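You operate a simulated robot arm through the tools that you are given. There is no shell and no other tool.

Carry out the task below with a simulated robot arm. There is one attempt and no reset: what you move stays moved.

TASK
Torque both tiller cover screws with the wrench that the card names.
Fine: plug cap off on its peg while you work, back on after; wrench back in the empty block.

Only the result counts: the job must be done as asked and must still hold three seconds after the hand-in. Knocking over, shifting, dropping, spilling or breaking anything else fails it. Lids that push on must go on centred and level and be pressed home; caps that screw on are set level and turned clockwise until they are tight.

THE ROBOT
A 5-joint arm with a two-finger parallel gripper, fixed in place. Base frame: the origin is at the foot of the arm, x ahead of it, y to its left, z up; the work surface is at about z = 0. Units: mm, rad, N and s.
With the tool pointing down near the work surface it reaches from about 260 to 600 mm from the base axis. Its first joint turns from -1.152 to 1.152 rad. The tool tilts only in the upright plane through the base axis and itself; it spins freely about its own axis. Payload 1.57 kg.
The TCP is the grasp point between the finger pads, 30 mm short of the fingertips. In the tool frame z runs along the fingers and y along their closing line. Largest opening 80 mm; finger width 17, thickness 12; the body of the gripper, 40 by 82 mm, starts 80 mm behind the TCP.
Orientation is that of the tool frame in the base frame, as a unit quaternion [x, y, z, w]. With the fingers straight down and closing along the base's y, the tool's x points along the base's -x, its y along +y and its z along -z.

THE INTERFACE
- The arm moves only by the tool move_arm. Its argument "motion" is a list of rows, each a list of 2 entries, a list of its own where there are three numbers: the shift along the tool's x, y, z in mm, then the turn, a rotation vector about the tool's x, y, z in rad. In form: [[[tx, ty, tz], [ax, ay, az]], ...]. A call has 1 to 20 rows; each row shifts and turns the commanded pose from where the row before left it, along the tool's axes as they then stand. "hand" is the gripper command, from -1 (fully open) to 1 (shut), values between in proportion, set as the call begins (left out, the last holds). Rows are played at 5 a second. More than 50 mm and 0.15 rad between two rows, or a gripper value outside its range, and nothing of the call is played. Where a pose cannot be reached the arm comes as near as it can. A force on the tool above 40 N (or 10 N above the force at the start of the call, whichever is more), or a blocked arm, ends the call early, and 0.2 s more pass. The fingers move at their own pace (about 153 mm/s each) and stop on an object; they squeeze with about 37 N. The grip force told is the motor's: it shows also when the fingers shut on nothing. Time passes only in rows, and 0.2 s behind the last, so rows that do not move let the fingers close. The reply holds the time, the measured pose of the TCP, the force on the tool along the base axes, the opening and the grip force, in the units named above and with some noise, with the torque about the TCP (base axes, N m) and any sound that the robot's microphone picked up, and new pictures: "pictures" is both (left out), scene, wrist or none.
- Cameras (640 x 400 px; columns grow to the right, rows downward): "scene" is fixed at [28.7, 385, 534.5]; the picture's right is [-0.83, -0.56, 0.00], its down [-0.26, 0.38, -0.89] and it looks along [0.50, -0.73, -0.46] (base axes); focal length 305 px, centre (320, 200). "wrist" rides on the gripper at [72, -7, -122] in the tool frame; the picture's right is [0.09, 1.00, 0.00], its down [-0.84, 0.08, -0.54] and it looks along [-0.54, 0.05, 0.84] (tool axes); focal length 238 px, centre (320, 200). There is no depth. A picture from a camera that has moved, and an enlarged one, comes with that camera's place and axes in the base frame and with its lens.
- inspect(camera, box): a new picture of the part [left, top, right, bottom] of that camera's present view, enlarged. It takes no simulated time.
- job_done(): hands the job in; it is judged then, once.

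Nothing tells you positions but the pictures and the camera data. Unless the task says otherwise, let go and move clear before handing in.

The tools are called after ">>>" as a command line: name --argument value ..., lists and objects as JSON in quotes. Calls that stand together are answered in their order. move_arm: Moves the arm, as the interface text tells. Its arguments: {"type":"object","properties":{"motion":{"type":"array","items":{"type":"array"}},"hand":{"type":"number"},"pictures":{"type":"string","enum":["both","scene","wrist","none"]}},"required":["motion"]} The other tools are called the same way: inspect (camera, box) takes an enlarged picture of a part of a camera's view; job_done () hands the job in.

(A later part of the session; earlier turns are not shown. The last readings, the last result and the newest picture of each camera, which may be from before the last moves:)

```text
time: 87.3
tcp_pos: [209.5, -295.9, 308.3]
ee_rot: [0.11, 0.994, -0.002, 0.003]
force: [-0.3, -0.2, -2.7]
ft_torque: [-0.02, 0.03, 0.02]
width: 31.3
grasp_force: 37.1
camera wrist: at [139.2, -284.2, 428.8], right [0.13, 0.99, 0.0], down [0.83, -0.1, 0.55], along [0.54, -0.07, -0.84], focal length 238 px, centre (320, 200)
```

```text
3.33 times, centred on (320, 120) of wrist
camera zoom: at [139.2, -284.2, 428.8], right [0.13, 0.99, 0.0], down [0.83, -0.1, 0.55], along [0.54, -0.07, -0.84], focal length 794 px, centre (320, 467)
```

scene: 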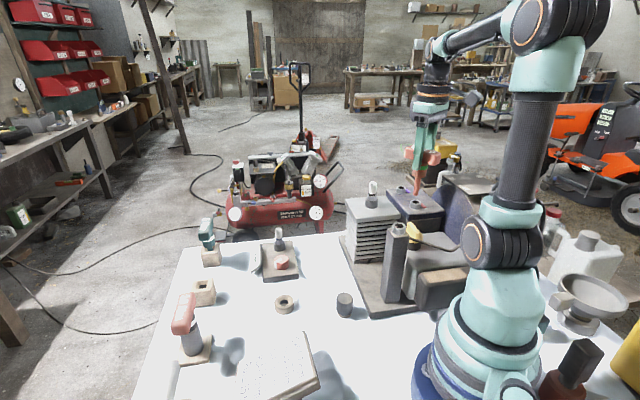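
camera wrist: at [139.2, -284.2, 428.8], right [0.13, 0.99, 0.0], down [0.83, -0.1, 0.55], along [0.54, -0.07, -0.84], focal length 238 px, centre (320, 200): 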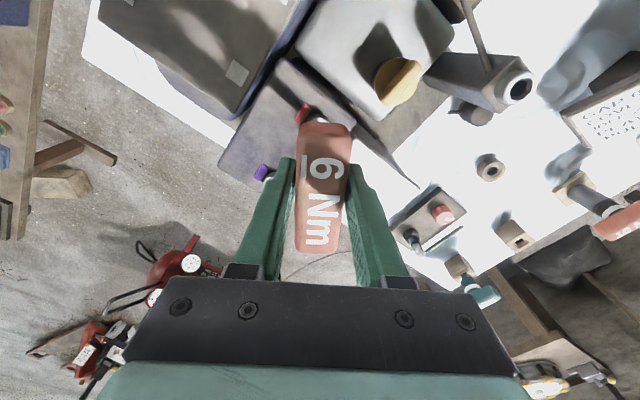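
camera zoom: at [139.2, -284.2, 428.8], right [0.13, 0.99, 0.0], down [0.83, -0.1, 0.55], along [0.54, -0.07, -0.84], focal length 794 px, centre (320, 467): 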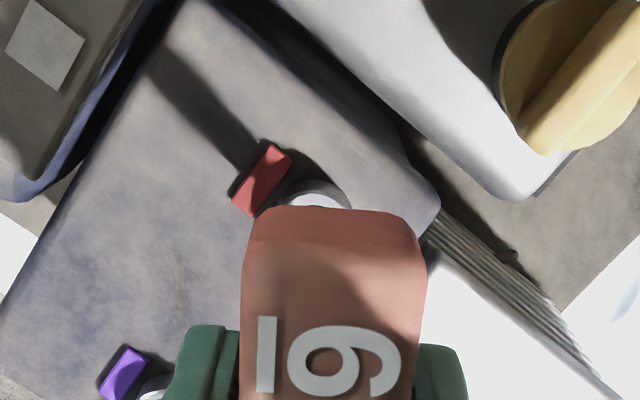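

The tip is over B. I'll lower in small steps and use the side reaction to centre it.

>>> move_arm --motion '[[[-0.3, 0.1, 6], [0, 0, 0]], [[0, 0, 6], [0, 0, 0]], [[0, 0, 3], [0, 0, 0]], [[0, 0, 2], [0, 0, 0]], [[0, 0, 1.5], [0, 0, 0]], [[0, 0, 1], [0, 0, 0]], [[0, 0, 0], [0, 0, 0]]]' --pictures "none"

>>> inspect --camera "scene" --box '[398, 160, 434, 210]'

```text
time: 88.9
tcp_pos: [211.4, -296.1, 288.7]
ee_rot: [0.11, 0.994, -0.003, 0.002]
force: [-6.2, 0.0, 12.9]
ft_torque: [0.1, 0.52, -0.04]
width: 31.0
grasp_force: 36.4
```

```text
8.00 times, centred on (416, 185) of scene
camera zoom: at [28.6, 385.1, 534.5], right [-0.83, -0.56, 0.0], down [-0.26, 0.38, -0.89], along [0.5, -0.73, -0.46], focal length 2437 px, centre (-448, 320)
```

zoom: 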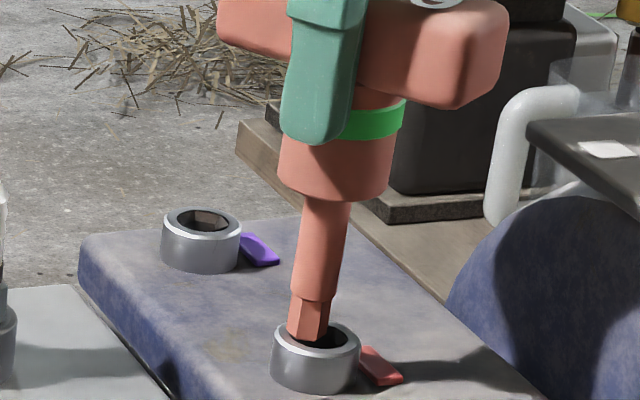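

The tip is touching the +x side of the ring. I'll lift slightly, shift (-1.8,-1.0) mm, and lower again.

>>> move_arm --motion '[[[0, 0, -2], [0, 0, 0]], [[1.5, -1.4, 0], [0, 0, 0]], [[0, 0, 2], [0, 0, 0]], [[0, 0, 1.5], [0, 0, 0]], [[0, 0, 1], [0, 0, 0]], [[0, 0, 0], [0, 0, 0]]]' --pictures "none"

>>> inspect --camera "scene" --box '[398, 160, 434, 210]'

```text
time: 90.3
tcp_pos: [208.4, -297.2, 285.9]
ee_rot: [0.111, 0.994, -0.003, 0.003]
force: [-5.6, 1.2, 15.1]
ft_torque: [0.18, 0.4, 0.02]
width: 30.9
grasp_force: 37.0
```

```text
8.00 times, centred on (416, 185) of scene
camera zoom: at [28.6, 385.1, 534.5], right [-0.83, -0.56, 0.0], down [-0.26, 0.38, -0.89], along [0.5, -0.73, -0.46], focal length 2437 px, centre (-448, 320)
```

zoom: 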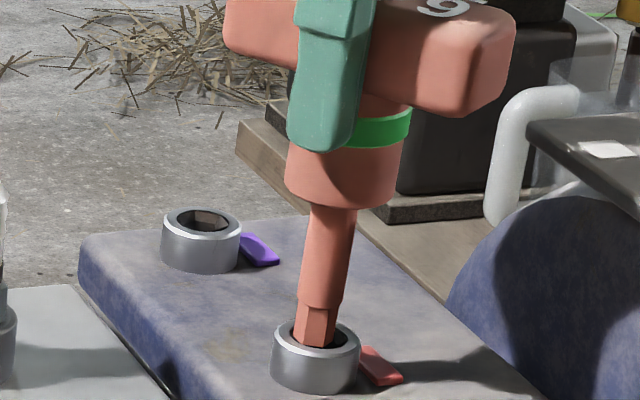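

>>> move_arm --motion '[[[0, 0, -0.8], [0, 0, 0]], [[0.8, -0.2, 0], [0, 0, 0]], [[0, 0, 1], [0, 0, 0]], [[0, 0, 1], [0, 0, 0]], [[0, 0, 0], [0, 0, 0]]]' --pictures "none"

>>> inspect --camera "scene" --box '[398, 160, 434, 210]'

```text
time: 91.5
tcp_pos: [208.5, -297.4, 286.0]
ee_rot: [0.11, 0.994, -0.003, 0.003]
force: [-8.0, -1.2, 17.5]
ft_torque: [0.0, 0.5, 0.01]
width: 31.0
grasp_force: 37.1
```

```text
8.00 times, centred on (416, 185) of scene
camera zoom: at [28.6, 385.1, 534.5], right [-0.83, -0.56, 0.0], down [-0.26, 0.38, -0.89], along [0.5, -0.73, -0.46], focal length 2437 px, centre (-448, 320)
```

zoom: 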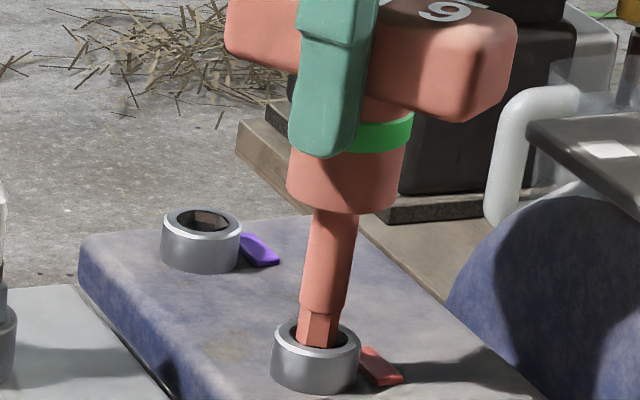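

>>> move_arm --motion '[[[0, 0, -1], [0, 0, 0]], [[0.8, -0.2, 0], [0, 0, 0]], [[0, 0, 1], [0, 0, 0]], [[0, 0, 1], [0, 0, 0]], [[0, 0, 0.8], [0, 0, 0]], [[0, 0, 0], [0, 0, 0]]]' --pictures "none"

>>> inspect --camera "scene" --box '[398, 160, 434, 210]'

```text
time: 93.0
tcp_pos: [207.6, -297.6, 284.5]
ee_rot: [0.11, 0.994, -0.004, 0.003]
force: [-2.1, 0.1, 3.1]
ft_torque: [-0.01, 0.14, 0.02]
width: 31.0
grasp_force: 36.7
stopped in row 6: the force on the tool passed its limit at 41 N (the readings are from after the stop); the commanded pose is now the measured one
```

```text
8.00 times, centred on (416, 185) of scene
camera zoom: at [28.6, 385.1, 534.5], right [-0.83, -0.56, 0.0], down [-0.26, 0.38, -0.89], along [0.5, -0.73, -0.46], focal length 2437 px, centre (-448, 320)
```

zoom: 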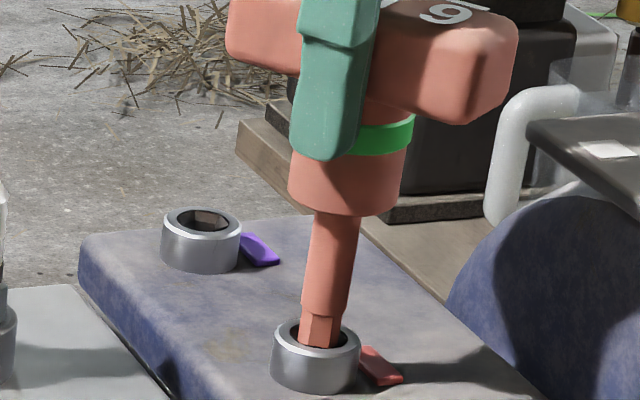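

It is held laterally but not dropped in. I'll search the angle slightly anticlockwise under light pressure.

>>> move_arm --motion '[[[0.2, 0, 0.8], [0, 0, -0.025]], [[0, 0, 0.3], [0, 0, -0.025]], [[0, 0, 0], [0, 0, -0.025]], [[0, 0, 0], [0, 0, -0.025]], [[0, 0, 0], [0, 0, 0]]]' --pictures "none"

>>> inspect --camera "scene" --box '[398, 160, 434, 210]'

```text
time: 94.2
tcp_pos: [208.1, -297.0, 283.7]
ee_rot: [0.06, 0.998, -0.005, 0.004]
force: [-3.8, 5.5, 30.7]
ft_torque: [0.53, 0.26, 0.02]
width: 30.8
grasp_force: 36.8
```

```text
8.00 times, centred on (416, 185) of scene
camera zoom: at [28.6, 385.1, 534.4], right [-0.83, -0.56, 0.0], down [-0.26, 0.38, -0.89], along [0.5, -0.73, -0.46], focal length 2437 px, centre (-448, 320)
```

zoom: 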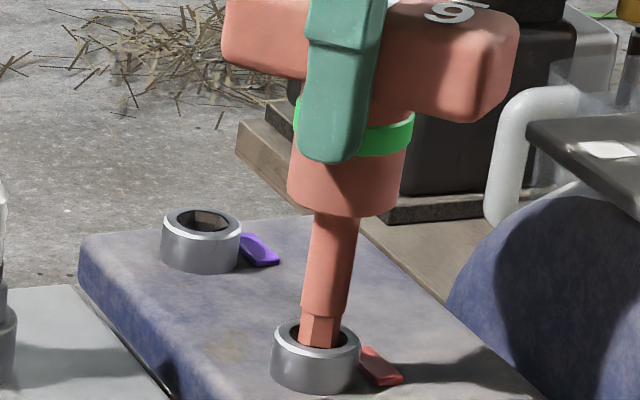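

Earlier side readings were corrupted by friction. I'll lift clear, then come down fresh at this position and read the clean contact reaction.

>>> move_arm --motion '[[[0, 0, -3], [0, 0, 0.035]], [[0, 0, -3], [0, 0, 0.035]], [[0, 0, -1], [0, 0, 0]], [[0, 0, 0], [0, 0, 0]]]' --pictures "none"

>>> inspect --camera "scene" --box '[404, 176, 428, 206]'

>>> move_arm --motion '[[[0, 0, 2], [0, 0, 0]], [[0, 0, 1.5], [0, 0, 0]], [[0, 0, 1], [0, 0, 0]], [[0, 0, 0], [0, 0, 0]]]' --pictures "none"

>>> inspect --camera "scene" --box '[404, 176, 428, 206]'

```text
time: 95.2
tcp_pos: [206.5, -296.7, 289.9]
ee_rot: [0.095, 0.995, -0.004, 0.003]
force: [-0.4, -0.7, -2.4]
ft_torque: [0.01, -0.01, 0.01]
width: 31.0
grasp_force: 37.5
```

```text
13.33 times, centred on (416, 191) of scene
camera zoom: at [28.7, 385.0, 534.5], right [-0.83, -0.56, 0.0], down [-0.26, 0.38, -0.89], along [0.5, -0.73, -0.46], focal length 4062 px, centre (-960, 320)
```

zoom: 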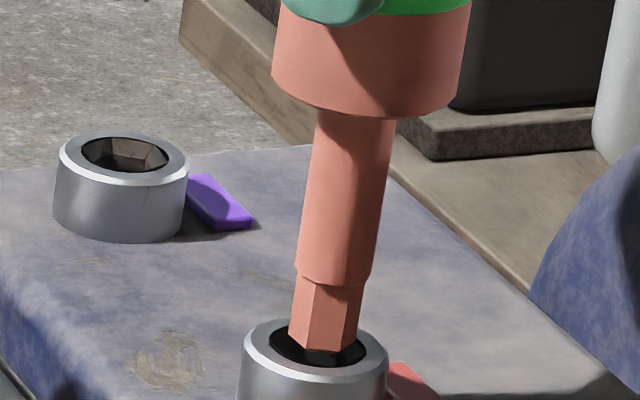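

```text
time: 96.2
tcp_pos: [207.5, -297.1, 286.2]
ee_rot: [0.095, 0.995, -0.003, 0.003]
force: [-0.5, 0.7, -2.7]
ft_torque: [-0.02, 0.02, 0.01]
width: 30.8
grasp_force: 37.3
```

```text
13.33 times, centred on (416, 191) of scene
camera zoom: at [28.7, 385.0, 534.5], right [-0.83, -0.56, 0.0], down [-0.26, 0.38, -0.89], along [0.5, -0.73, -0.46], focal length 4062 px, centre (-960, 320)
```

zoom: 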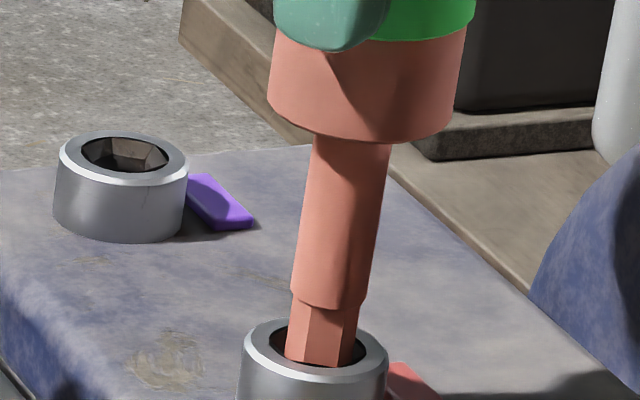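

There's no contact yet here, and the tip is about 0.8 mm too far along the picture's right. I'll correct that and lower to a light touch.

>>> move_arm --motion '[[[-0.55, 0.55, 0], [0, 0, 0]], [[0, 0, 0], [0, 0, 0]], [[0, 0, 0.8], [0, 0, 0]], [[0, 0, 0.7], [0, 0, 0]], [[0, 0, 0], [0, 0, 0]]]' --pictures "none"

```text
time: 97.4
tcp_pos: [208.1, -297.4, 284.3]
ee_rot: [0.095, 0.995, -0.005, 0.003]
force: [-4.7, 1.2, 13.4]
ft_torque: [0.24, 0.34, 0.05]
width: 30.9
grasp_force: 37.2
```

>>> move_arm --motion '[[[0, 0, -2.5], [0, 0, 0]], [[0.8, 0.1, 0], [0, 0, 0]], [[0, 0, 0], [0, 0, 0]], [[0, 0, 1.5], [0, 0, 0]], [[0, 0, 1], [0, 0, 0]], [[0, 0, 0], [0, 0, 0]]]' --pictures "none"

```text
time: 98.8
tcp_pos: [208.2, -296.9, 284.0]
ee_rot: [0.095, 0.995, -0.005, 0.005]
force: [0.6, -0.8, 5.3]
ft_torque: [-0.13, 0.07, 0.0]
width: 31.0
grasp_force: 36.9
```

Only light, nearly pure vertical contact now. I'll press a bit further.

>>> move_arm --motion '[[[0, 0, 0.7], [0, 0, 0]], [[0, 0, 0.7], [0, 0, 0]], [[0, 0, 0], [0, 0, 0]]]' --pictures "none"

>>> inspect --camera "scene" --box '[404, 176, 428, 206]'

```text
time: 99.6
tcp_pos: [208.3, -296.5, 283.7]
ee_rot: [0.095, 0.995, -0.005, 0.005]
force: [1.1, 5.3, 33.4]
ft_torque: [0.43, -0.14, 0.04]
width: 31.0
grasp_force: 36.9
```

```text
13.33 times, centred on (416, 191) of scene
camera zoom: at [28.6, 385.2, 534.4], right [-0.83, -0.56, 0.0], down [-0.26, 0.38, -0.89], along [0.5, -0.73, -0.46], focal length 4062 px, centre (-960, 320)
```

zoom: 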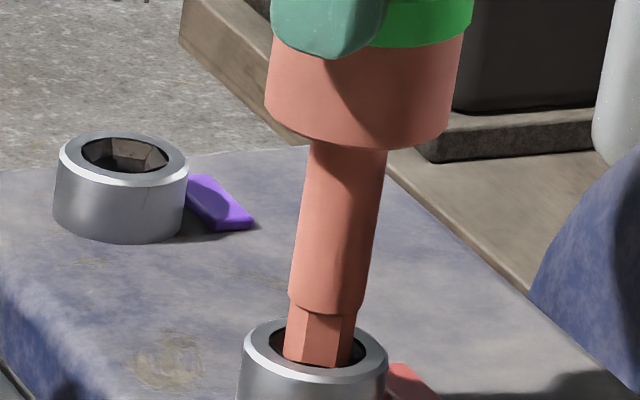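

It is well centred but resting on the hex rim. I'll do a small circular wiggle with a slow clockwise turn under moderate pressure so it can find the hex.

>>> move_arm --motion '[[[0, 0, -0.4], [0, 0, 0]], [[0.4, 0.1, 0], [0, 0, 0.02]], [[-0.1, 0.35, 0], [0, 0, 0.02]], [[-0.3, 0.2, 0], [0, 0, 0.02]], [[-0.4, -0.1, 0], [0, 0, 0.02]], [[-0.3, -0.3, 0], [0, 0, 0.02]], [[0, -0.4, 0], [0, 0, 0.02]], [[0.3, -0.3, 0], [0, 0, 0.02]], [[0.4, 0, 0], [0, 0, 0.02]], [[0, 0.4, 0], [0, 0, 0.02]], [[0, 0, 0], [0, 0, 0]]]' --pictures "none"

>>> inspect --camera "scene" --box '[404, 176, 428, 206]'

```text
time: 102.0
tcp_pos: [207.3, -297.2, 283.1]
ee_rot: [0.185, 0.983, -0.005, 0.003]
force: [3.3, 5.0, 28.1]
ft_torque: [0.42, -0.35, 0.05]
width: 31.1
grasp_force: 37.5
```

```text
13.33 times, centred on (416, 191) of scene
camera zoom: at [28.6, 385.1, 534.4], right [-0.83, -0.56, 0.0], down [-0.26, 0.38, -0.89], along [0.5, -0.73, -0.46], focal length 4062 px, centre (-960, 320)
```

zoom: 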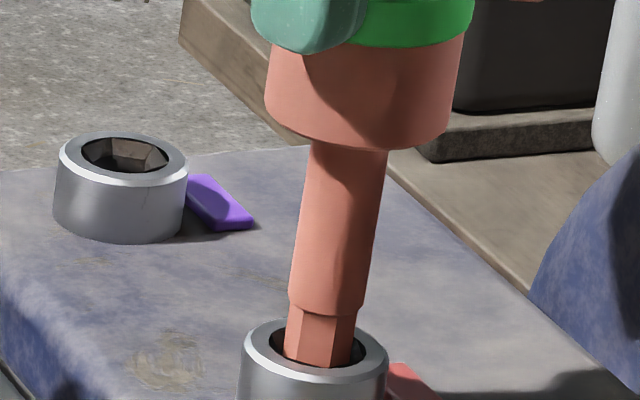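

The collar position and the side reaction both say the wrench should move about 2 mm toward +y. I'll lift clear, shift, and come down fresh.

>>> move_arm --motion '[[[0, 0, -3], [0, 0, 0]], [[0, 0, -2], [0, 0, 0]], [[0.4, 1.8, 0], [0, 0, -0.09]], [[0, 0, 0], [0, 0, 0]], [[0, 0, 2], [0, 0, 0]], [[0, 0, 1.2], [0, 0, 0]], [[0, 0, 0.8], [0, 0, 0]], [[0, 0, 0], [0, 0, 0]]]' --pictures "none"

>>> inspect --camera "scene" --box '[404, 176, 428, 206]'

```text
time: 103.8
tcp_pos: [208.1, -294.5, 284.7]
ee_rot: [0.141, 0.99, -0.006, 0.005]
force: [-1.5, -3.8, 10.2]
ft_torque: [-0.25, 0.24, -0.02]
width: 30.8
grasp_force: 36.6
```

```text
13.33 times, centred on (416, 191) of scene
camera zoom: at [28.6, 385.1, 534.5], right [-0.83, -0.56, 0.0], down [-0.26, 0.38, -0.89], along [0.5, -0.73, -0.46], focal length 4062 px, centre (-960, 320)
```

zoom: 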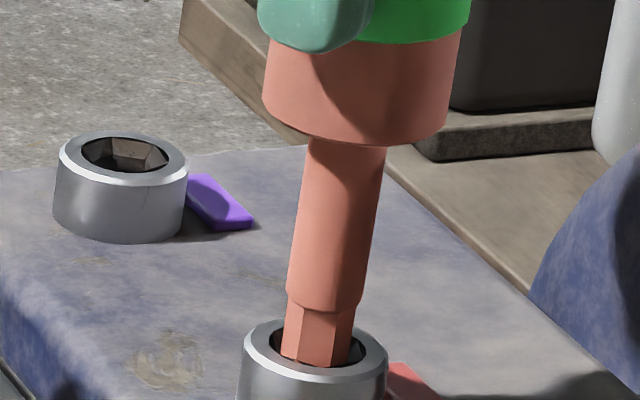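

>>> move_arm --motion '[[[0, 0, -3], [0, 0, 0]], [[0, -0.7, 0], [0, 0, 0]], [[0, 0, 0], [0, 0, 0]], [[0, 0, 2], [0, 0, 0]], [[0, 0, 1], [0, 0, 0]], [[0, 0, 0.5], [0, 0, 0]], [[0, 0, 0], [0, 0, 0]]]' --pictures "none"

```text
time: 105.4
tcp_pos: [208.7, -295.7, 282.6]
ee_rot: [0.139, 0.99, -0.004, 0.004]
force: [-1.6, -3.6, 8.2]
ft_torque: [-0.31, 0.17, 0.03]
width: 31.0
grasp_force: 36.8
```

>>> move_arm --motion '[[[0, 0, 0.7], [0, 0, 0]], [[0, 0, 0.5], [0, 0, -0.02]], [[0, 0, 0.3], [0, 0, -0.02]], [[0, 0, 0], [0, 0, -0.02]], [[0, 0, 0], [0, 0, 0]]]' --pictures "none"

>>> inspect --camera "scene" --box '[404, 176, 428, 206]'

```text
time: 106.6
tcp_pos: [208.9, -295.8, 281.7]
ee_rot: [0.11, 0.994, -0.007, 0.005]
force: [1.3, -7.4, 18.2]
ft_torque: [-0.7, -0.13, 0.0]
width: 30.5
grasp_force: 36.9
```

```text
13.33 times, centred on (416, 191) of scene
camera zoom: at [28.6, 385.1, 534.5], right [-0.83, -0.56, 0.0], down [-0.26, 0.38, -0.89], along [0.5, -0.73, -0.46], focal length 4062 px, centre (-960, 320)
```

zoom: 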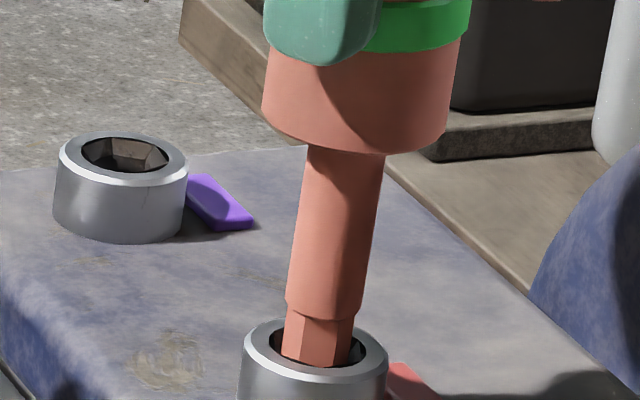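

It is going deeper, with reaction toward -y. I'll adjust by -0.6 mm and press again.

>>> move_arm --motion '[[[0, 0, -2.5], [0, 0, 0]], [[0, -0.6, 0], [0, 0, 0]], [[0, 0, 0], [0, 0, 0]], [[0, 0, 2], [0, 0, 0]], [[0, 0, 1], [0, 0, 0]], [[0, 0, 0.7], [0, 0, 0]], [[0, 0, 0.5], [0, 0, 0]], [[0, 0, 0], [0, 0, 0]]]' --pictures "none"

>>> inspect --camera "scene" --box '[404, 176, 428, 206]'

```text
time: 108.4
tcp_pos: [208.8, -296.1, 279.8]
ee_rot: [0.11, 0.994, -0.003, 0.003]
force: [-1.2, -6.9, -1.0]
ft_torque: [-0.7, 0.15, -0.03]
width: 31.1
grasp_force: 37.1
```

```text
13.33 times, centred on (416, 191) of scene
camera zoom: at [28.7, 385.0, 534.5], right [-0.83, -0.56, 0.0], down [-0.26, 0.38, -0.89], along [0.5, -0.73, -0.46], focal length 4062 px, centre (-960, 320)
```

zoom: 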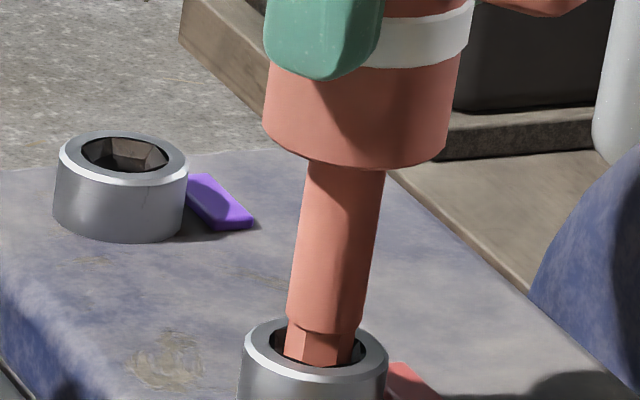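

It dropped in and the wrench ring reset to white, so it is engaged. Now I'll turn clockwise in fine steps, checking the colours.

>>> move_arm --motion '[[[0, -0.3, 0.8], [0, 0, 0]], [[0, 0, 0], [0, 0, 0.06]], [[0, 0, 0], [0, 0, 0.06]], [[0, 0, 0], [0, 0, 0.06]], [[0, 0, 0], [0, 0, 0.06]], [[0, 0, 0], [0, 0, 0]]]' --pictures "none"

>>> inspect --camera "scene" --box '[398, 165, 434, 210]'

```text
time: 109.8
tcp_pos: [206.8, -296.4, 278.5]
ee_rot: [0.229, 0.973, -0.004, 0.004]
force: [6.6, -0.5, 3.5]
ft_torque: [-0.05, -0.69, 0.06]
width: 30.9
grasp_force: 36.8
```

```text
8.89 times, centred on (416, 188) of scene
camera zoom: at [28.7, 385.1, 534.5], right [-0.83, -0.56, 0.0], down [-0.26, 0.38, -0.89], along [0.5, -0.73, -0.46], focal length 2708 px, centre (-533, 311)
```

zoom: 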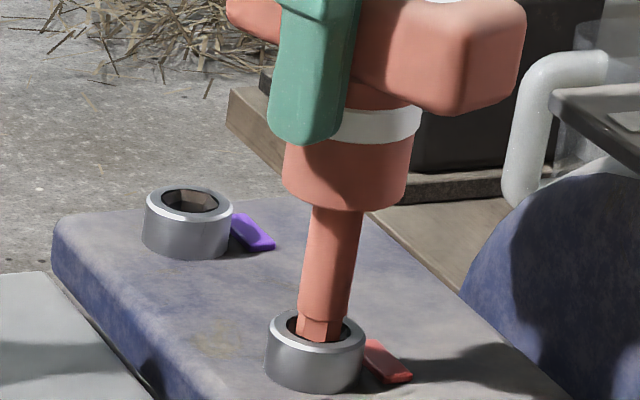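

>>> move_arm --motion '[[[-0.3, 0, 0], [0, 0, 0.05]], [[0, 0, 0], [0, 0, 0.05]], [[0, 0, 0], [0, 0, 0]]]' --pictures "none"

>>> inspect --camera "scene" --box '[398, 165, 434, 210]'

>>> move_arm --motion '[[[0, 0, 0], [0, 0, 0.05]], [[0, 0, 0], [0, 0, 0.05]], [[0, 0, 0], [0, 0, 0]]]' --pictures "none"

>>> inspect --camera "scene" --box '[398, 165, 434, 210]'

```text
time: 110.6
tcp_pos: [208.0, -296.3, 279.2]
ee_rot: [0.277, 0.961, -0.002, 0.004]
force: [6.9, 2.0, 3.2]
ft_torque: [0.13, -0.66, -0.01]
width: 31.1
grasp_force: 36.5
```

```text
8.89 times, centred on (416, 188) of scene
camera zoom: at [28.7, 385.1, 534.5], right [-0.83, -0.56, 0.0], down [-0.26, 0.38, -0.89], along [0.5, -0.73, -0.46], focal length 2708 px, centre (-533, 311)
```

zoom: 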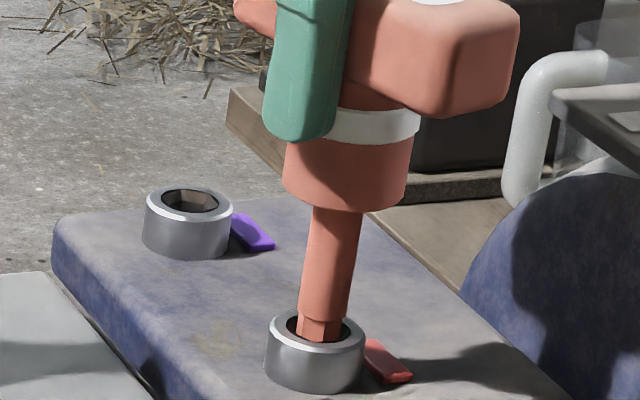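

```text
time: 111.4
tcp_pos: [206.7, -297.5, 278.8]
ee_rot: [0.325, 0.946, -0.002, 0.004]
force: [7.6, 4.0, -0.9]
ft_torque: [0.38, -0.67, 0.02]
width: 31.0
grasp_force: 37.2
```

```text
8.89 times, centred on (416, 188) of scene
camera zoom: at [28.7, 385.0, 534.5], right [-0.83, -0.56, 0.0], down [-0.26, 0.38, -0.89], along [0.5, -0.73, -0.46], focal length 2708 px, centre (-533, 311)
```

zoom: 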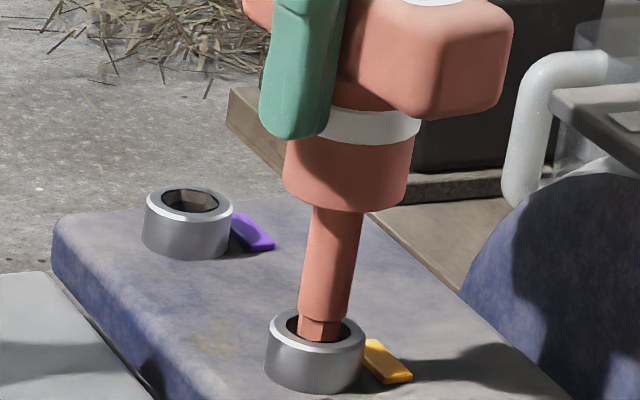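

It turned amber after about 25°, as A did. From here I'll go in 0.04 rad steps, looking each time.

>>> move_arm --motion '[[[0, 0, 0], [0, 0, 0.04]], [[0, 0, 0], [0, 0, 0]]]' --pictures "none"

>>> inspect --camera "scene" --box '[398, 165, 434, 210]'

>>> move_arm --motion '[[[0, 0, 0], [0, 0, 0.04]], [[0, 0, 0], [0, 0, 0]]]' --pictures "none"

>>> inspect --camera "scene" --box '[398, 165, 434, 210]'

```text
time: 112.0
tcp_pos: [207.3, -295.7, 278.0]
ee_rot: [0.344, 0.939, -0.003, 0.004]
force: [5.7, 5.2, -1.8]
ft_torque: [0.45, -0.45, 0.01]
width: 31.0
grasp_force: 36.6
```

```text
8.89 times, centred on (416, 188) of scene
camera zoom: at [28.7, 385.0, 534.5], right [-0.83, -0.56, 0.0], down [-0.26, 0.38, -0.89], along [0.5, -0.73, -0.46], focal length 2708 px, centre (-533, 311)
```

zoom: 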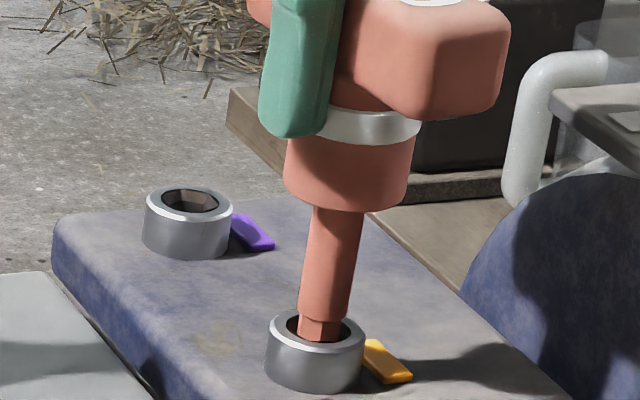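

```text
time: 112.6
tcp_pos: [209.1, -296.9, 279.4]
ee_rot: [0.362, 0.932, -0.002, 0.004]
force: [3.4, 5.7, -0.9]
ft_torque: [0.54, -0.35, 0.01]
width: 31.0
grasp_force: 36.8
```

```text
8.89 times, centred on (416, 188) of scene
camera zoom: at [28.7, 385.0, 534.5], right [-0.83, -0.56, 0.0], down [-0.26, 0.38, -0.89], along [0.5, -0.73, -0.46], focal length 2708 px, centre (-533, 311)
```

zoom: 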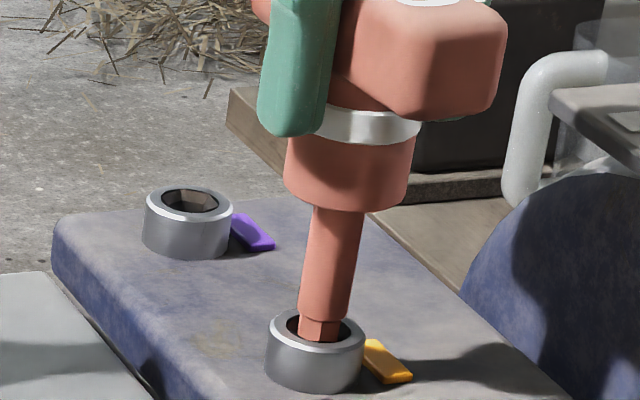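

>>> move_arm --motion '[[[0, 0, 0], [0, 0, 0.04]], [[0, 0, 0], [0, 0, 0]]]' --pictures "none"

>>> inspect --camera "scene" --box '[398, 165, 434, 210]'

>>> move_arm --motion '[[[0, 0, 0], [0, 0, 0.04]], [[0, 0, 0], [0, 0, 0]]]' --pictures "none"

>>> inspect --camera "scene" --box '[398, 165, 434, 210]'

```text
time: 113.2
tcp_pos: [208.3, -297.0, 278.0]
ee_rot: [0.381, 0.924, -0.002, 0.003]
force: [4.4, 8.1, -3.7]
ft_torque: [0.73, -0.43, 0.06]
width: 31.2
grasp_force: 36.7
```

```text
8.89 times, centred on (416, 188) of scene
camera zoom: at [28.7, 385.0, 534.5], right [-0.83, -0.56, 0.0], down [-0.26, 0.38, -0.89], along [0.5, -0.73, -0.46], focal length 2708 px, centre (-533, 311)
```

zoom: 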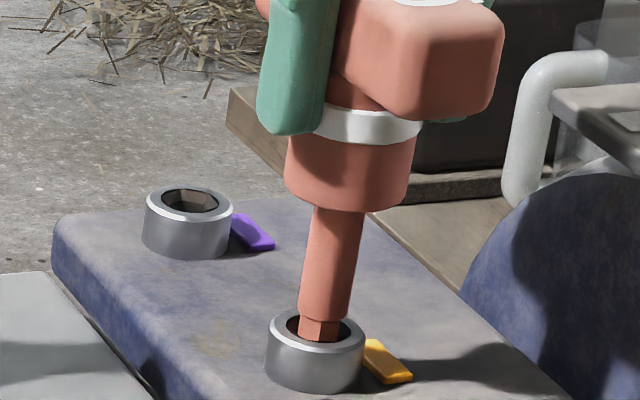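

```text
time: 113.8
tcp_pos: [207.7, -296.6, 278.1]
ee_rot: [0.4, 0.917, -0.003, 0.004]
force: [1.7, 7.3, -4.8]
ft_torque: [0.65, -0.13, 0.05]
width: 30.9
grasp_force: 36.8
```

```text
8.89 times, centred on (416, 188) of scene
camera zoom: at [28.7, 385.0, 534.5], right [-0.83, -0.56, 0.0], down [-0.26, 0.38, -0.89], along [0.5, -0.73, -0.46], focal length 2708 px, centre (-533, 311)
```

zoom: 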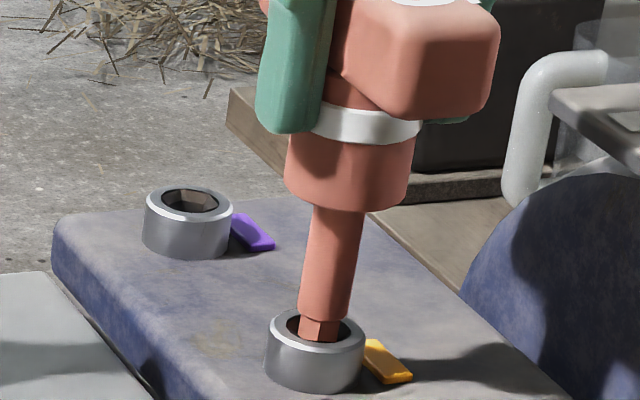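

>>> move_arm --motion '[[[0.2, 0.2, 0.3], [0, 0, 0.04]], [[0, 0, 0], [0, 0, 0]]]' --pictures "none"

>>> inspect --camera "scene" --box '[398, 165, 434, 210]'

>>> move_arm --motion '[[[0, 0, 0], [0, 0, 0.04]], [[0, 0, 0], [0, 0, 0]]]' --pictures "none"

>>> inspect --camera "scene" --box '[398, 165, 434, 210]'

>>> move_arm --motion '[[[0, 0, 0], [0, 0, 0.04]], [[0, 0, 0], [0, 0, 0]]]' --pictures "none"

>>> inspect --camera "scene" --box '[398, 165, 434, 210]'

```text
time: 114.4
tcp_pos: [208.0, -296.0, 278.5]
ee_rot: [0.418, 0.908, -0.002, 0.005]
force: [0.7, 7.1, -1.6]
ft_torque: [0.66, -0.09, 0.02]
width: 30.8
grasp_force: 36.8
```

```text
8.89 times, centred on (416, 188) of scene
camera zoom: at [28.7, 385.0, 534.5], right [-0.83, -0.56, 0.0], down [-0.26, 0.38, -0.89], along [0.5, -0.73, -0.46], focal length 2708 px, centre (-533, 311)
```

zoom: 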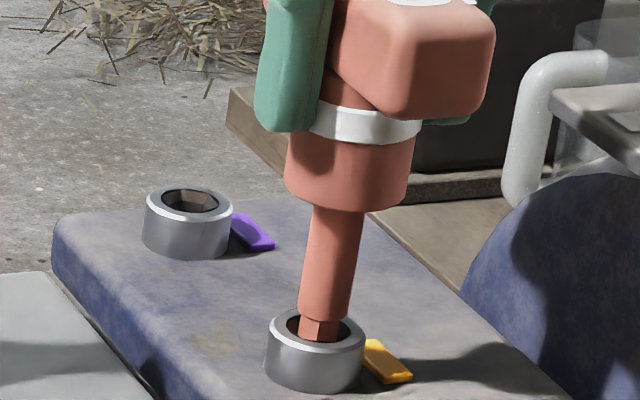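

```text
time: 115.0
tcp_pos: [209.2, -296.2, 278.7]
ee_rot: [0.436, 0.9, -0.002, 0.005]
force: [1.3, 7.5, 0.6]
ft_torque: [0.74, -0.17, 0.08]
width: 31.1
grasp_force: 37.3
```

```text
8.89 times, centred on (416, 188) of scene
camera zoom: at [28.7, 385.0, 534.5], right [-0.83, -0.56, 0.0], down [-0.26, 0.38, -0.89], along [0.5, -0.73, -0.46], focal length 2708 px, centre (-533, 311)
```

zoom: 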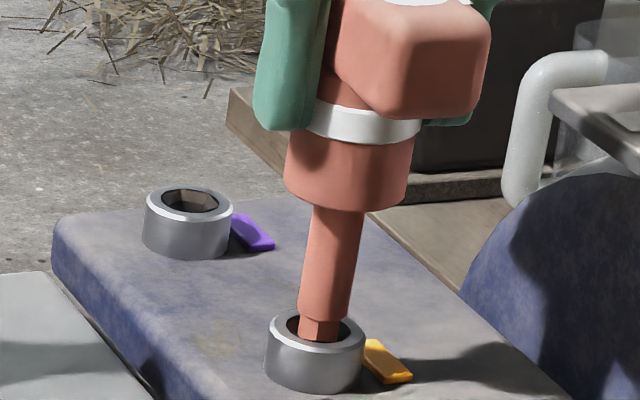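

```text
time: 115.6
tcp_pos: [208.0, -296.2, 278.9]
ee_rot: [0.454, 0.891, -0.003, 0.005]
force: [3.5, 9.5, 2.1]
ft_torque: [0.88, -0.48, 0.07]
width: 31.0
grasp_force: 37.1
```

```text
8.89 times, centred on (416, 188) of scene
camera zoom: at [28.7, 385.1, 534.5], right [-0.83, -0.56, 0.0], down [-0.26, 0.38, -0.89], along [0.5, -0.73, -0.46], focal length 2708 px, centre (-533, 311)
```

zoom: 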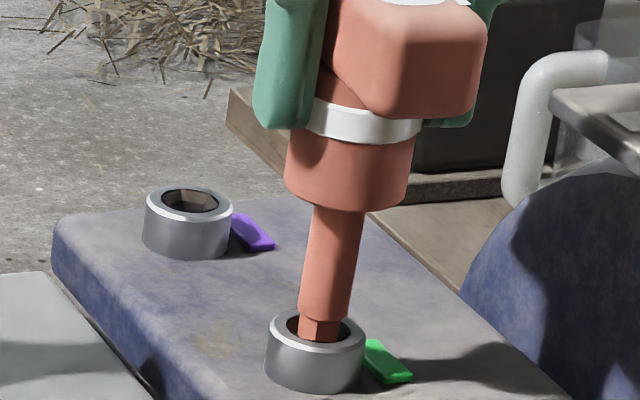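

The sequence is red, amber, green, then violet. So B is now right, and A was over-tightened and needs to be backed off and redone. The wrench ring is still white, so I'll try one very small further step.

>>> move_arm --motion '[[[0, 0, 0], [0, 0, 0.015]], [[0, 0, 0], [0, 0, 0]]]' --pictures "none"

>>> inspect --camera "scene" --box '[398, 165, 434, 210]'

```text
time: 116.2
tcp_pos: [207.8, -297.4, 279.9]
ee_rot: [0.46, 0.888, -0.003, 0.005]
force: [4.1, 7.9, 2.1]
ft_torque: [0.75, -0.38, 0.01]
width: 30.9
grasp_force: 36.3
```

```text
8.89 times, centred on (416, 188) of scene
camera zoom: at [28.7, 385.1, 534.5], right [-0.83, -0.56, 0.0], down [-0.26, 0.38, -0.89], along [0.5, -0.73, -0.46], focal length 2708 px, centre (-533, 311)
```

zoom: 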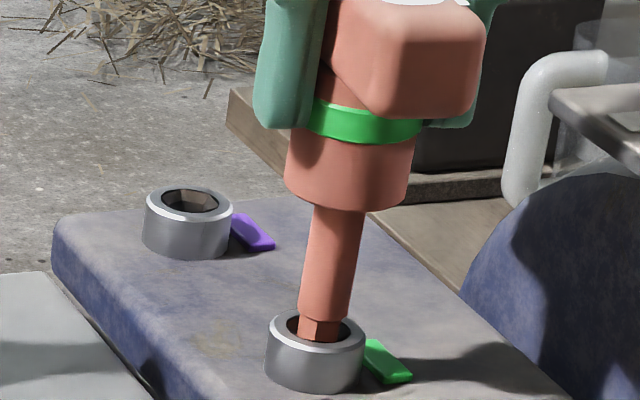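

Ring and tab are both green, so B is done. I'll lift straight out.

>>> move_arm --motion '[[[0, 0, -3], [0, 0, 0]], [[0, 0, -5], [0, 0, 0]], [[0, 0, -8], [0, 0, 0]], [[0, 0, -12], [0, 0, 0]], [[0, 0, -12], [0, 0, 0]], [[0, 0, 0], [0, 0, 0]]]'

>>> inspect --camera "scene" --box '[388, 140, 438, 210]'

>>> inspect --camera "wrist" --box '[220, 60, 420, 260]'

```text
time: 117.6
tcp_pos: [207.1, -294.9, 319.1]
ee_rot: [0.46, 0.888, -0.003, 0.005]
force: [0.3, 0.1, -2.8]
ft_torque: [0.0, 0.01, -0.03]
width: 30.8
grasp_force: 37.3
camera wrist: at [160.7, -238.2, 440.2], right [0.76, 0.65, 0.0], down [0.54, -0.63, 0.55], along [0.36, -0.42, -0.83], focal length 238 px, centre (320, 200)
```

scene: 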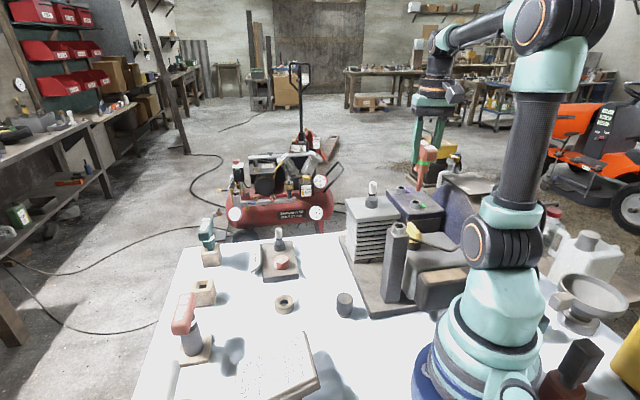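
wrist: 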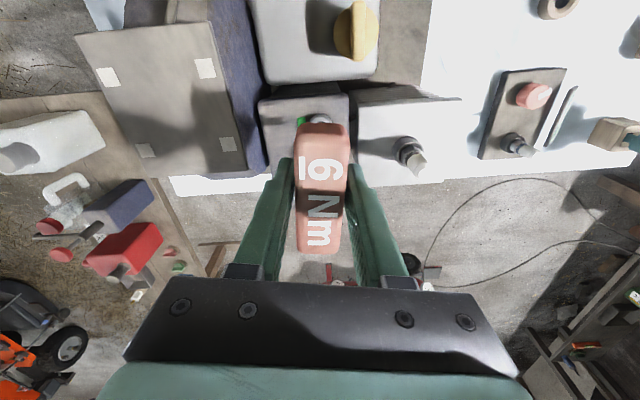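

```text
5.71 times, centred on (413, 175) of scene
camera zoom: at [28.7, 385.0, 534.5], right [-0.83, -0.56, 0.0], down [-0.26, 0.38, -0.89], along [0.5, -0.73, -0.46], focal length 1741 px, centre (-211, 343)
```

zoom: 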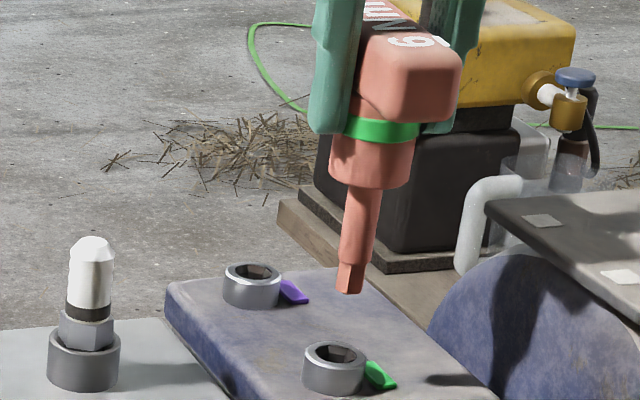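

```text
2.00 times, centred on (320, 160) of wrist
camera zoom: at [160.7, -238.2, 440.2], right [0.76, 0.65, 0.0], down [0.54, -0.63, 0.55], along [0.36, -0.42, -0.83], focal length 477 px, centre (320, 280)
```

zoom: 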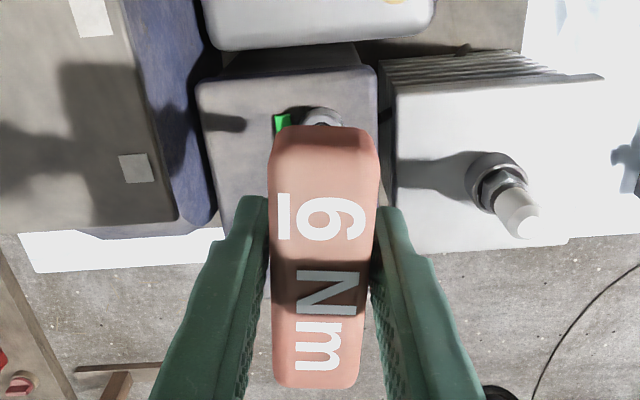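

B is green and good. Next I'll return to A: straighten a small tool tilt, turn to the 100.5° at which I left A, and hover.

>>> move_arm --motion '[[[0, 0, 0], [0, 0.0116, 0]], [[-41.5, 8.3, 0], [0, 0, 0]], [[-41.5, 8.2, 0], [0, 0, 0]], [[0, 0, 0], [0, 0, 0.108]], [[0, 0, 0], [0, 0, 0.108]], [[0, 0, 0], [0, 0, 0.108]], [[0, 0, 0], [0, 0, 0.107]], [[0, 0, 0], [0, 0, 0]], [[0, 0, 0], [0, 0, 0]]]' --pictures "none"

>>> inspect --camera "scene" --box '[380, 150, 425, 205]'

>>> inspect --camera "wrist" --box '[240, 20, 400, 140]'

```text
time: 119.6
tcp_pos: [268.2, -353.5, 319.8]
ee_rot: [0.64, 0.769, 0.001, -0.001]
force: [0.2, 0.4, -2.2]
ft_torque: [0.02, -0.03, 0.01]
width: 30.9
grasp_force: 37.1
```

```text
7.27 times, centred on (402, 178) of scene
camera zoom: at [28.7, 385.0, 534.5], right [-0.83, -0.56, 0.0], down [-0.26, 0.38, -0.89], along [0.5, -0.73, -0.46], focal length 2216 px, centre (-280, 364)
```

zoom: 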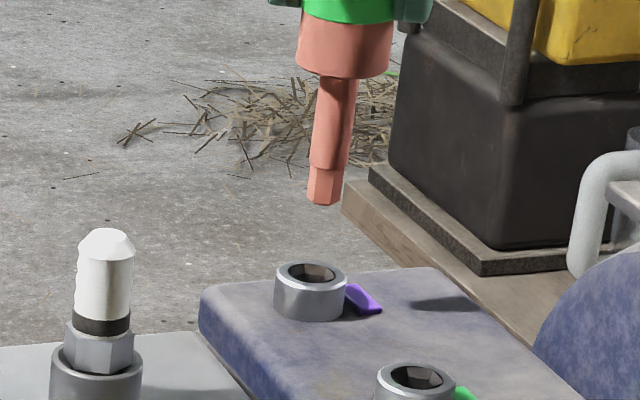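

```text
3.33 times, centred on (320, 80) of wrist
camera zoom: at [250.1, -282.8, 440.8], right [0.96, 0.27, 0.0], down [0.23, -0.81, 0.54], along [0.15, -0.52, -0.84], focal length 794 px, centre (320, 600)
```

zoom: 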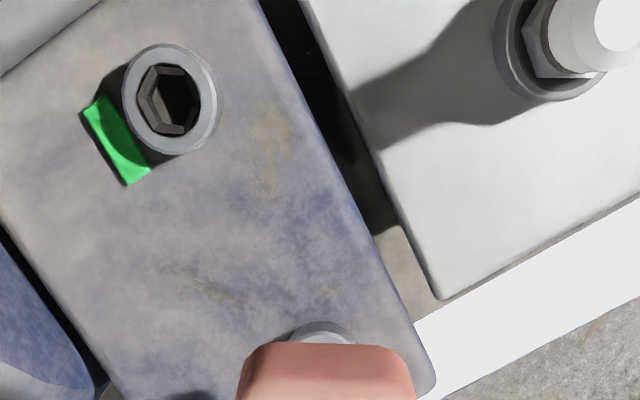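

The pose matches where I left A, within about 0.5 mm. I'll lower into A.

>>> move_arm --motion '[[[0.3, -0.4, 12], [0, 0, 0]], [[0, 0, 10], [0, 0, 0]], [[0, 0, 6], [0, 0, 0]], [[0, 0, 3], [0, 0, 0]], [[0, 0, 2], [0, 0, 0]], [[0, 0, 2], [0, 0, 0]], [[0, 0, 0], [0, 0, 0]]]' --pictures "none"

>>> inspect --camera "scene" --box '[385, 165, 421, 205]'

```text
time: 121.2
tcp_pos: [268.9, -354.6, 285.1]
ee_rot: [0.639, 0.77, 0.0, 0.002]
force: [1.2, -4.1, 6.6]
ft_torque: [-0.26, -0.11, 0.02]
width: 31.0
grasp_force: 37.6
```

```text
10.00 times, centred on (403, 185) of scene
camera zoom: at [28.6, 385.1, 534.5], right [-0.83, -0.56, 0.0], down [-0.26, 0.38, -0.89], along [0.5, -0.73, -0.46], focal length 3047 px, centre (-510, 350)
```

zoom: 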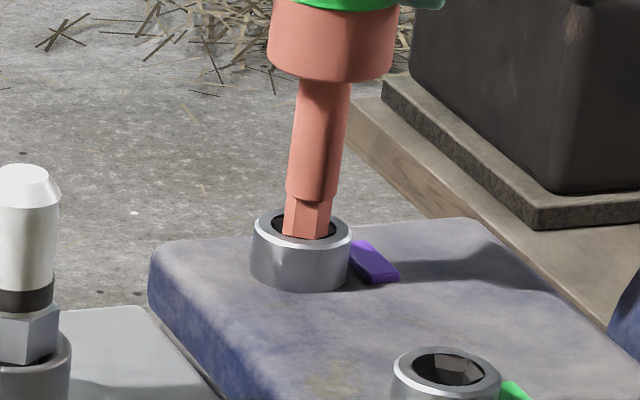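

>>> move_arm --motion '[[[0, 0, -2], [0, 0, 0]], [[-0.7, -0.1, 0], [0, 0, 0]], [[0, 0, 0], [0, 0, 0]], [[0, 0, 2], [0, 0, 0]], [[0, 0, 1], [0, 0, 0]], [[0, 0, 1], [0, 0, 0]], [[0, 0, 0], [0, 0, 0]]]' --pictures "none"

```text
time: 122.8
tcp_pos: [269.5, -355.0, 283.5]
ee_rot: [0.639, 0.769, 0.0, 0.0]
force: [-0.3, -2.2, 21.0]
ft_torque: [-0.21, 0.04, -0.04]
width: 30.9
grasp_force: 37.3
```

>>> move_arm --motion '[[[0, 0, 0], [0, 0, -0.03]], [[0, 0, 0], [0, 0, -0.03]], [[0, 0, 0], [0, 0, 0.03]], [[0, 0, 0], [0, 0, 0.03]], [[0, 0, 0], [0, 0, 0.03]], [[0, 0, 0], [0, 0, 0.03]], [[0, 0, 0], [0, 0, 0]]]' --pictures "none"

>>> inspect --camera "scene" --box '[385, 165, 421, 205]'

```text
time: 124.4
tcp_pos: [269.7, -355.0, 281.8]
ee_rot: [0.662, 0.75, 0.001, 0.001]
force: [6.3, -6.2, 12.2]
ft_torque: [-0.69, -0.68, 0.01]
width: 31.0
grasp_force: 36.8
```

```text
10.00 times, centred on (403, 185) of scene
camera zoom: at [28.6, 385.1, 534.5], right [-0.83, -0.56, 0.0], down [-0.26, 0.38, -0.89], along [0.5, -0.73, -0.46], focal length 3047 px, centre (-510, 350)
```

zoom: 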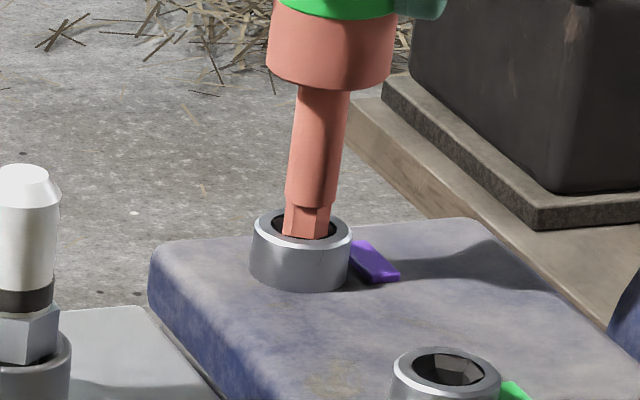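

>>> move_arm --motion '[[[0, 0, -1], [0, 0, 0]], [[-0.4, 0.3, 0], [0, 0, 0]], [[0, 0, 1], [0, 0, 0]], [[0, 0, 1], [0, 0, 0]], [[0, 0, 0.8], [0, 0, 0]], [[0, 0, 0], [0, 0, 0]]]' --pictures "none"

>>> inspect --camera "scene" --box '[385, 165, 421, 205]'

```text
time: 125.8
tcp_pos: [269.0, -355.4, 280.4]
ee_rot: [0.662, 0.75, 0.001, 0.0]
force: [9.3, -4.5, 3.2]
ft_torque: [-0.41, -0.84, 0.0]
width: 30.7
grasp_force: 37.0
```

```text
10.00 times, centred on (403, 185) of scene
camera zoom: at [28.7, 385.1, 534.5], right [-0.83, -0.56, 0.0], down [-0.26, 0.38, -0.89], along [0.5, -0.73, -0.46], focal length 3047 px, centre (-510, 350)
```

zoom: 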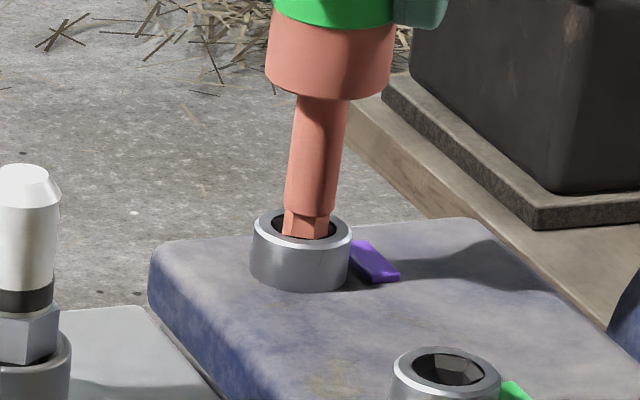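

It is seated again. I'll lower slightly and turn anticlockwise to loosen, checking the tab.

>>> move_arm --motion '[[[-0.2, 0.4, 1], [0, 0, 0]], [[0, 0, 0.8], [0, 0, 0]], [[0, 0, 0], [0, 0, -0.08]], [[0, 0, 0], [0, 0, -0.08]], [[0, 0, 0], [0, 0, -0.08]], [[0, 0, 0], [0, 0, 0]]]' --pictures "none"

>>> inspect --camera "scene" --box '[385, 165, 421, 205]'

```text
time: 127.2
tcp_pos: [269.6, -354.4, 277.5]
ee_rot: [0.566, 0.824, 0.0, -0.001]
force: [2.9, -7.0, 1.9]
ft_torque: [-0.64, -0.28, -0.01]
width: 30.9
grasp_force: 37.0
```

```text
10.00 times, centred on (403, 185) of scene
camera zoom: at [28.7, 385.0, 534.5], right [-0.83, -0.56, 0.0], down [-0.26, 0.38, -0.89], along [0.5, -0.73, -0.46], focal length 3047 px, centre (-510, 350)
```

zoom: 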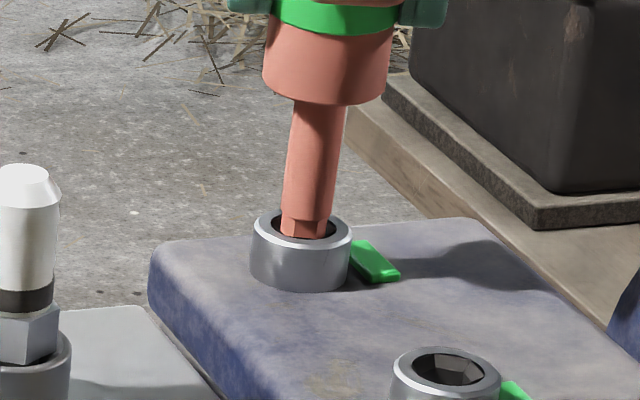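

The tab responds to the actual tightness and is green now. For a proper tightening I'll back off to amber, then come up to green and the click.

>>> move_arm --motion '[[[0, 0, 0], [0, 0, -0.08]], [[0, 0, 0], [0, 0, -0.08]], [[0, 0, 0], [0, 0, 0]]]' --pictures "none"

>>> inspect --camera "scene" --box '[385, 165, 421, 205]'

```text
time: 128.0
tcp_pos: [267.9, -354.7, 277.5]
ee_rot: [0.501, 0.866, 0.0, -0.001]
force: [-4.1, -9.5, -2.2]
ft_torque: [-0.9, 0.29, -0.05]
width: 30.8
grasp_force: 36.9
```

```text
10.00 times, centred on (403, 185) of scene
camera zoom: at [28.7, 385.0, 534.5], right [-0.83, -0.56, 0.0], down [-0.26, 0.38, -0.89], along [0.5, -0.73, -0.46], focal length 3047 px, centre (-510, 350)
```

zoom: 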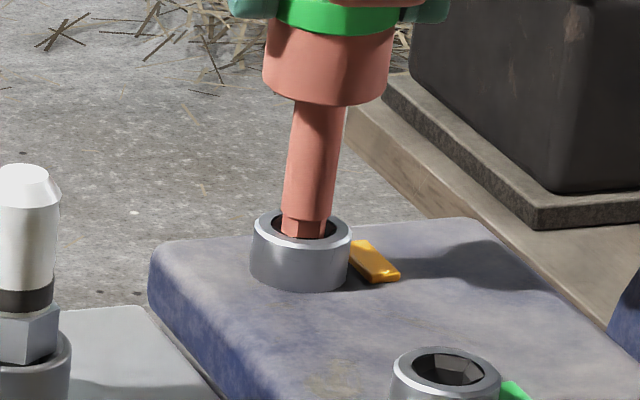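

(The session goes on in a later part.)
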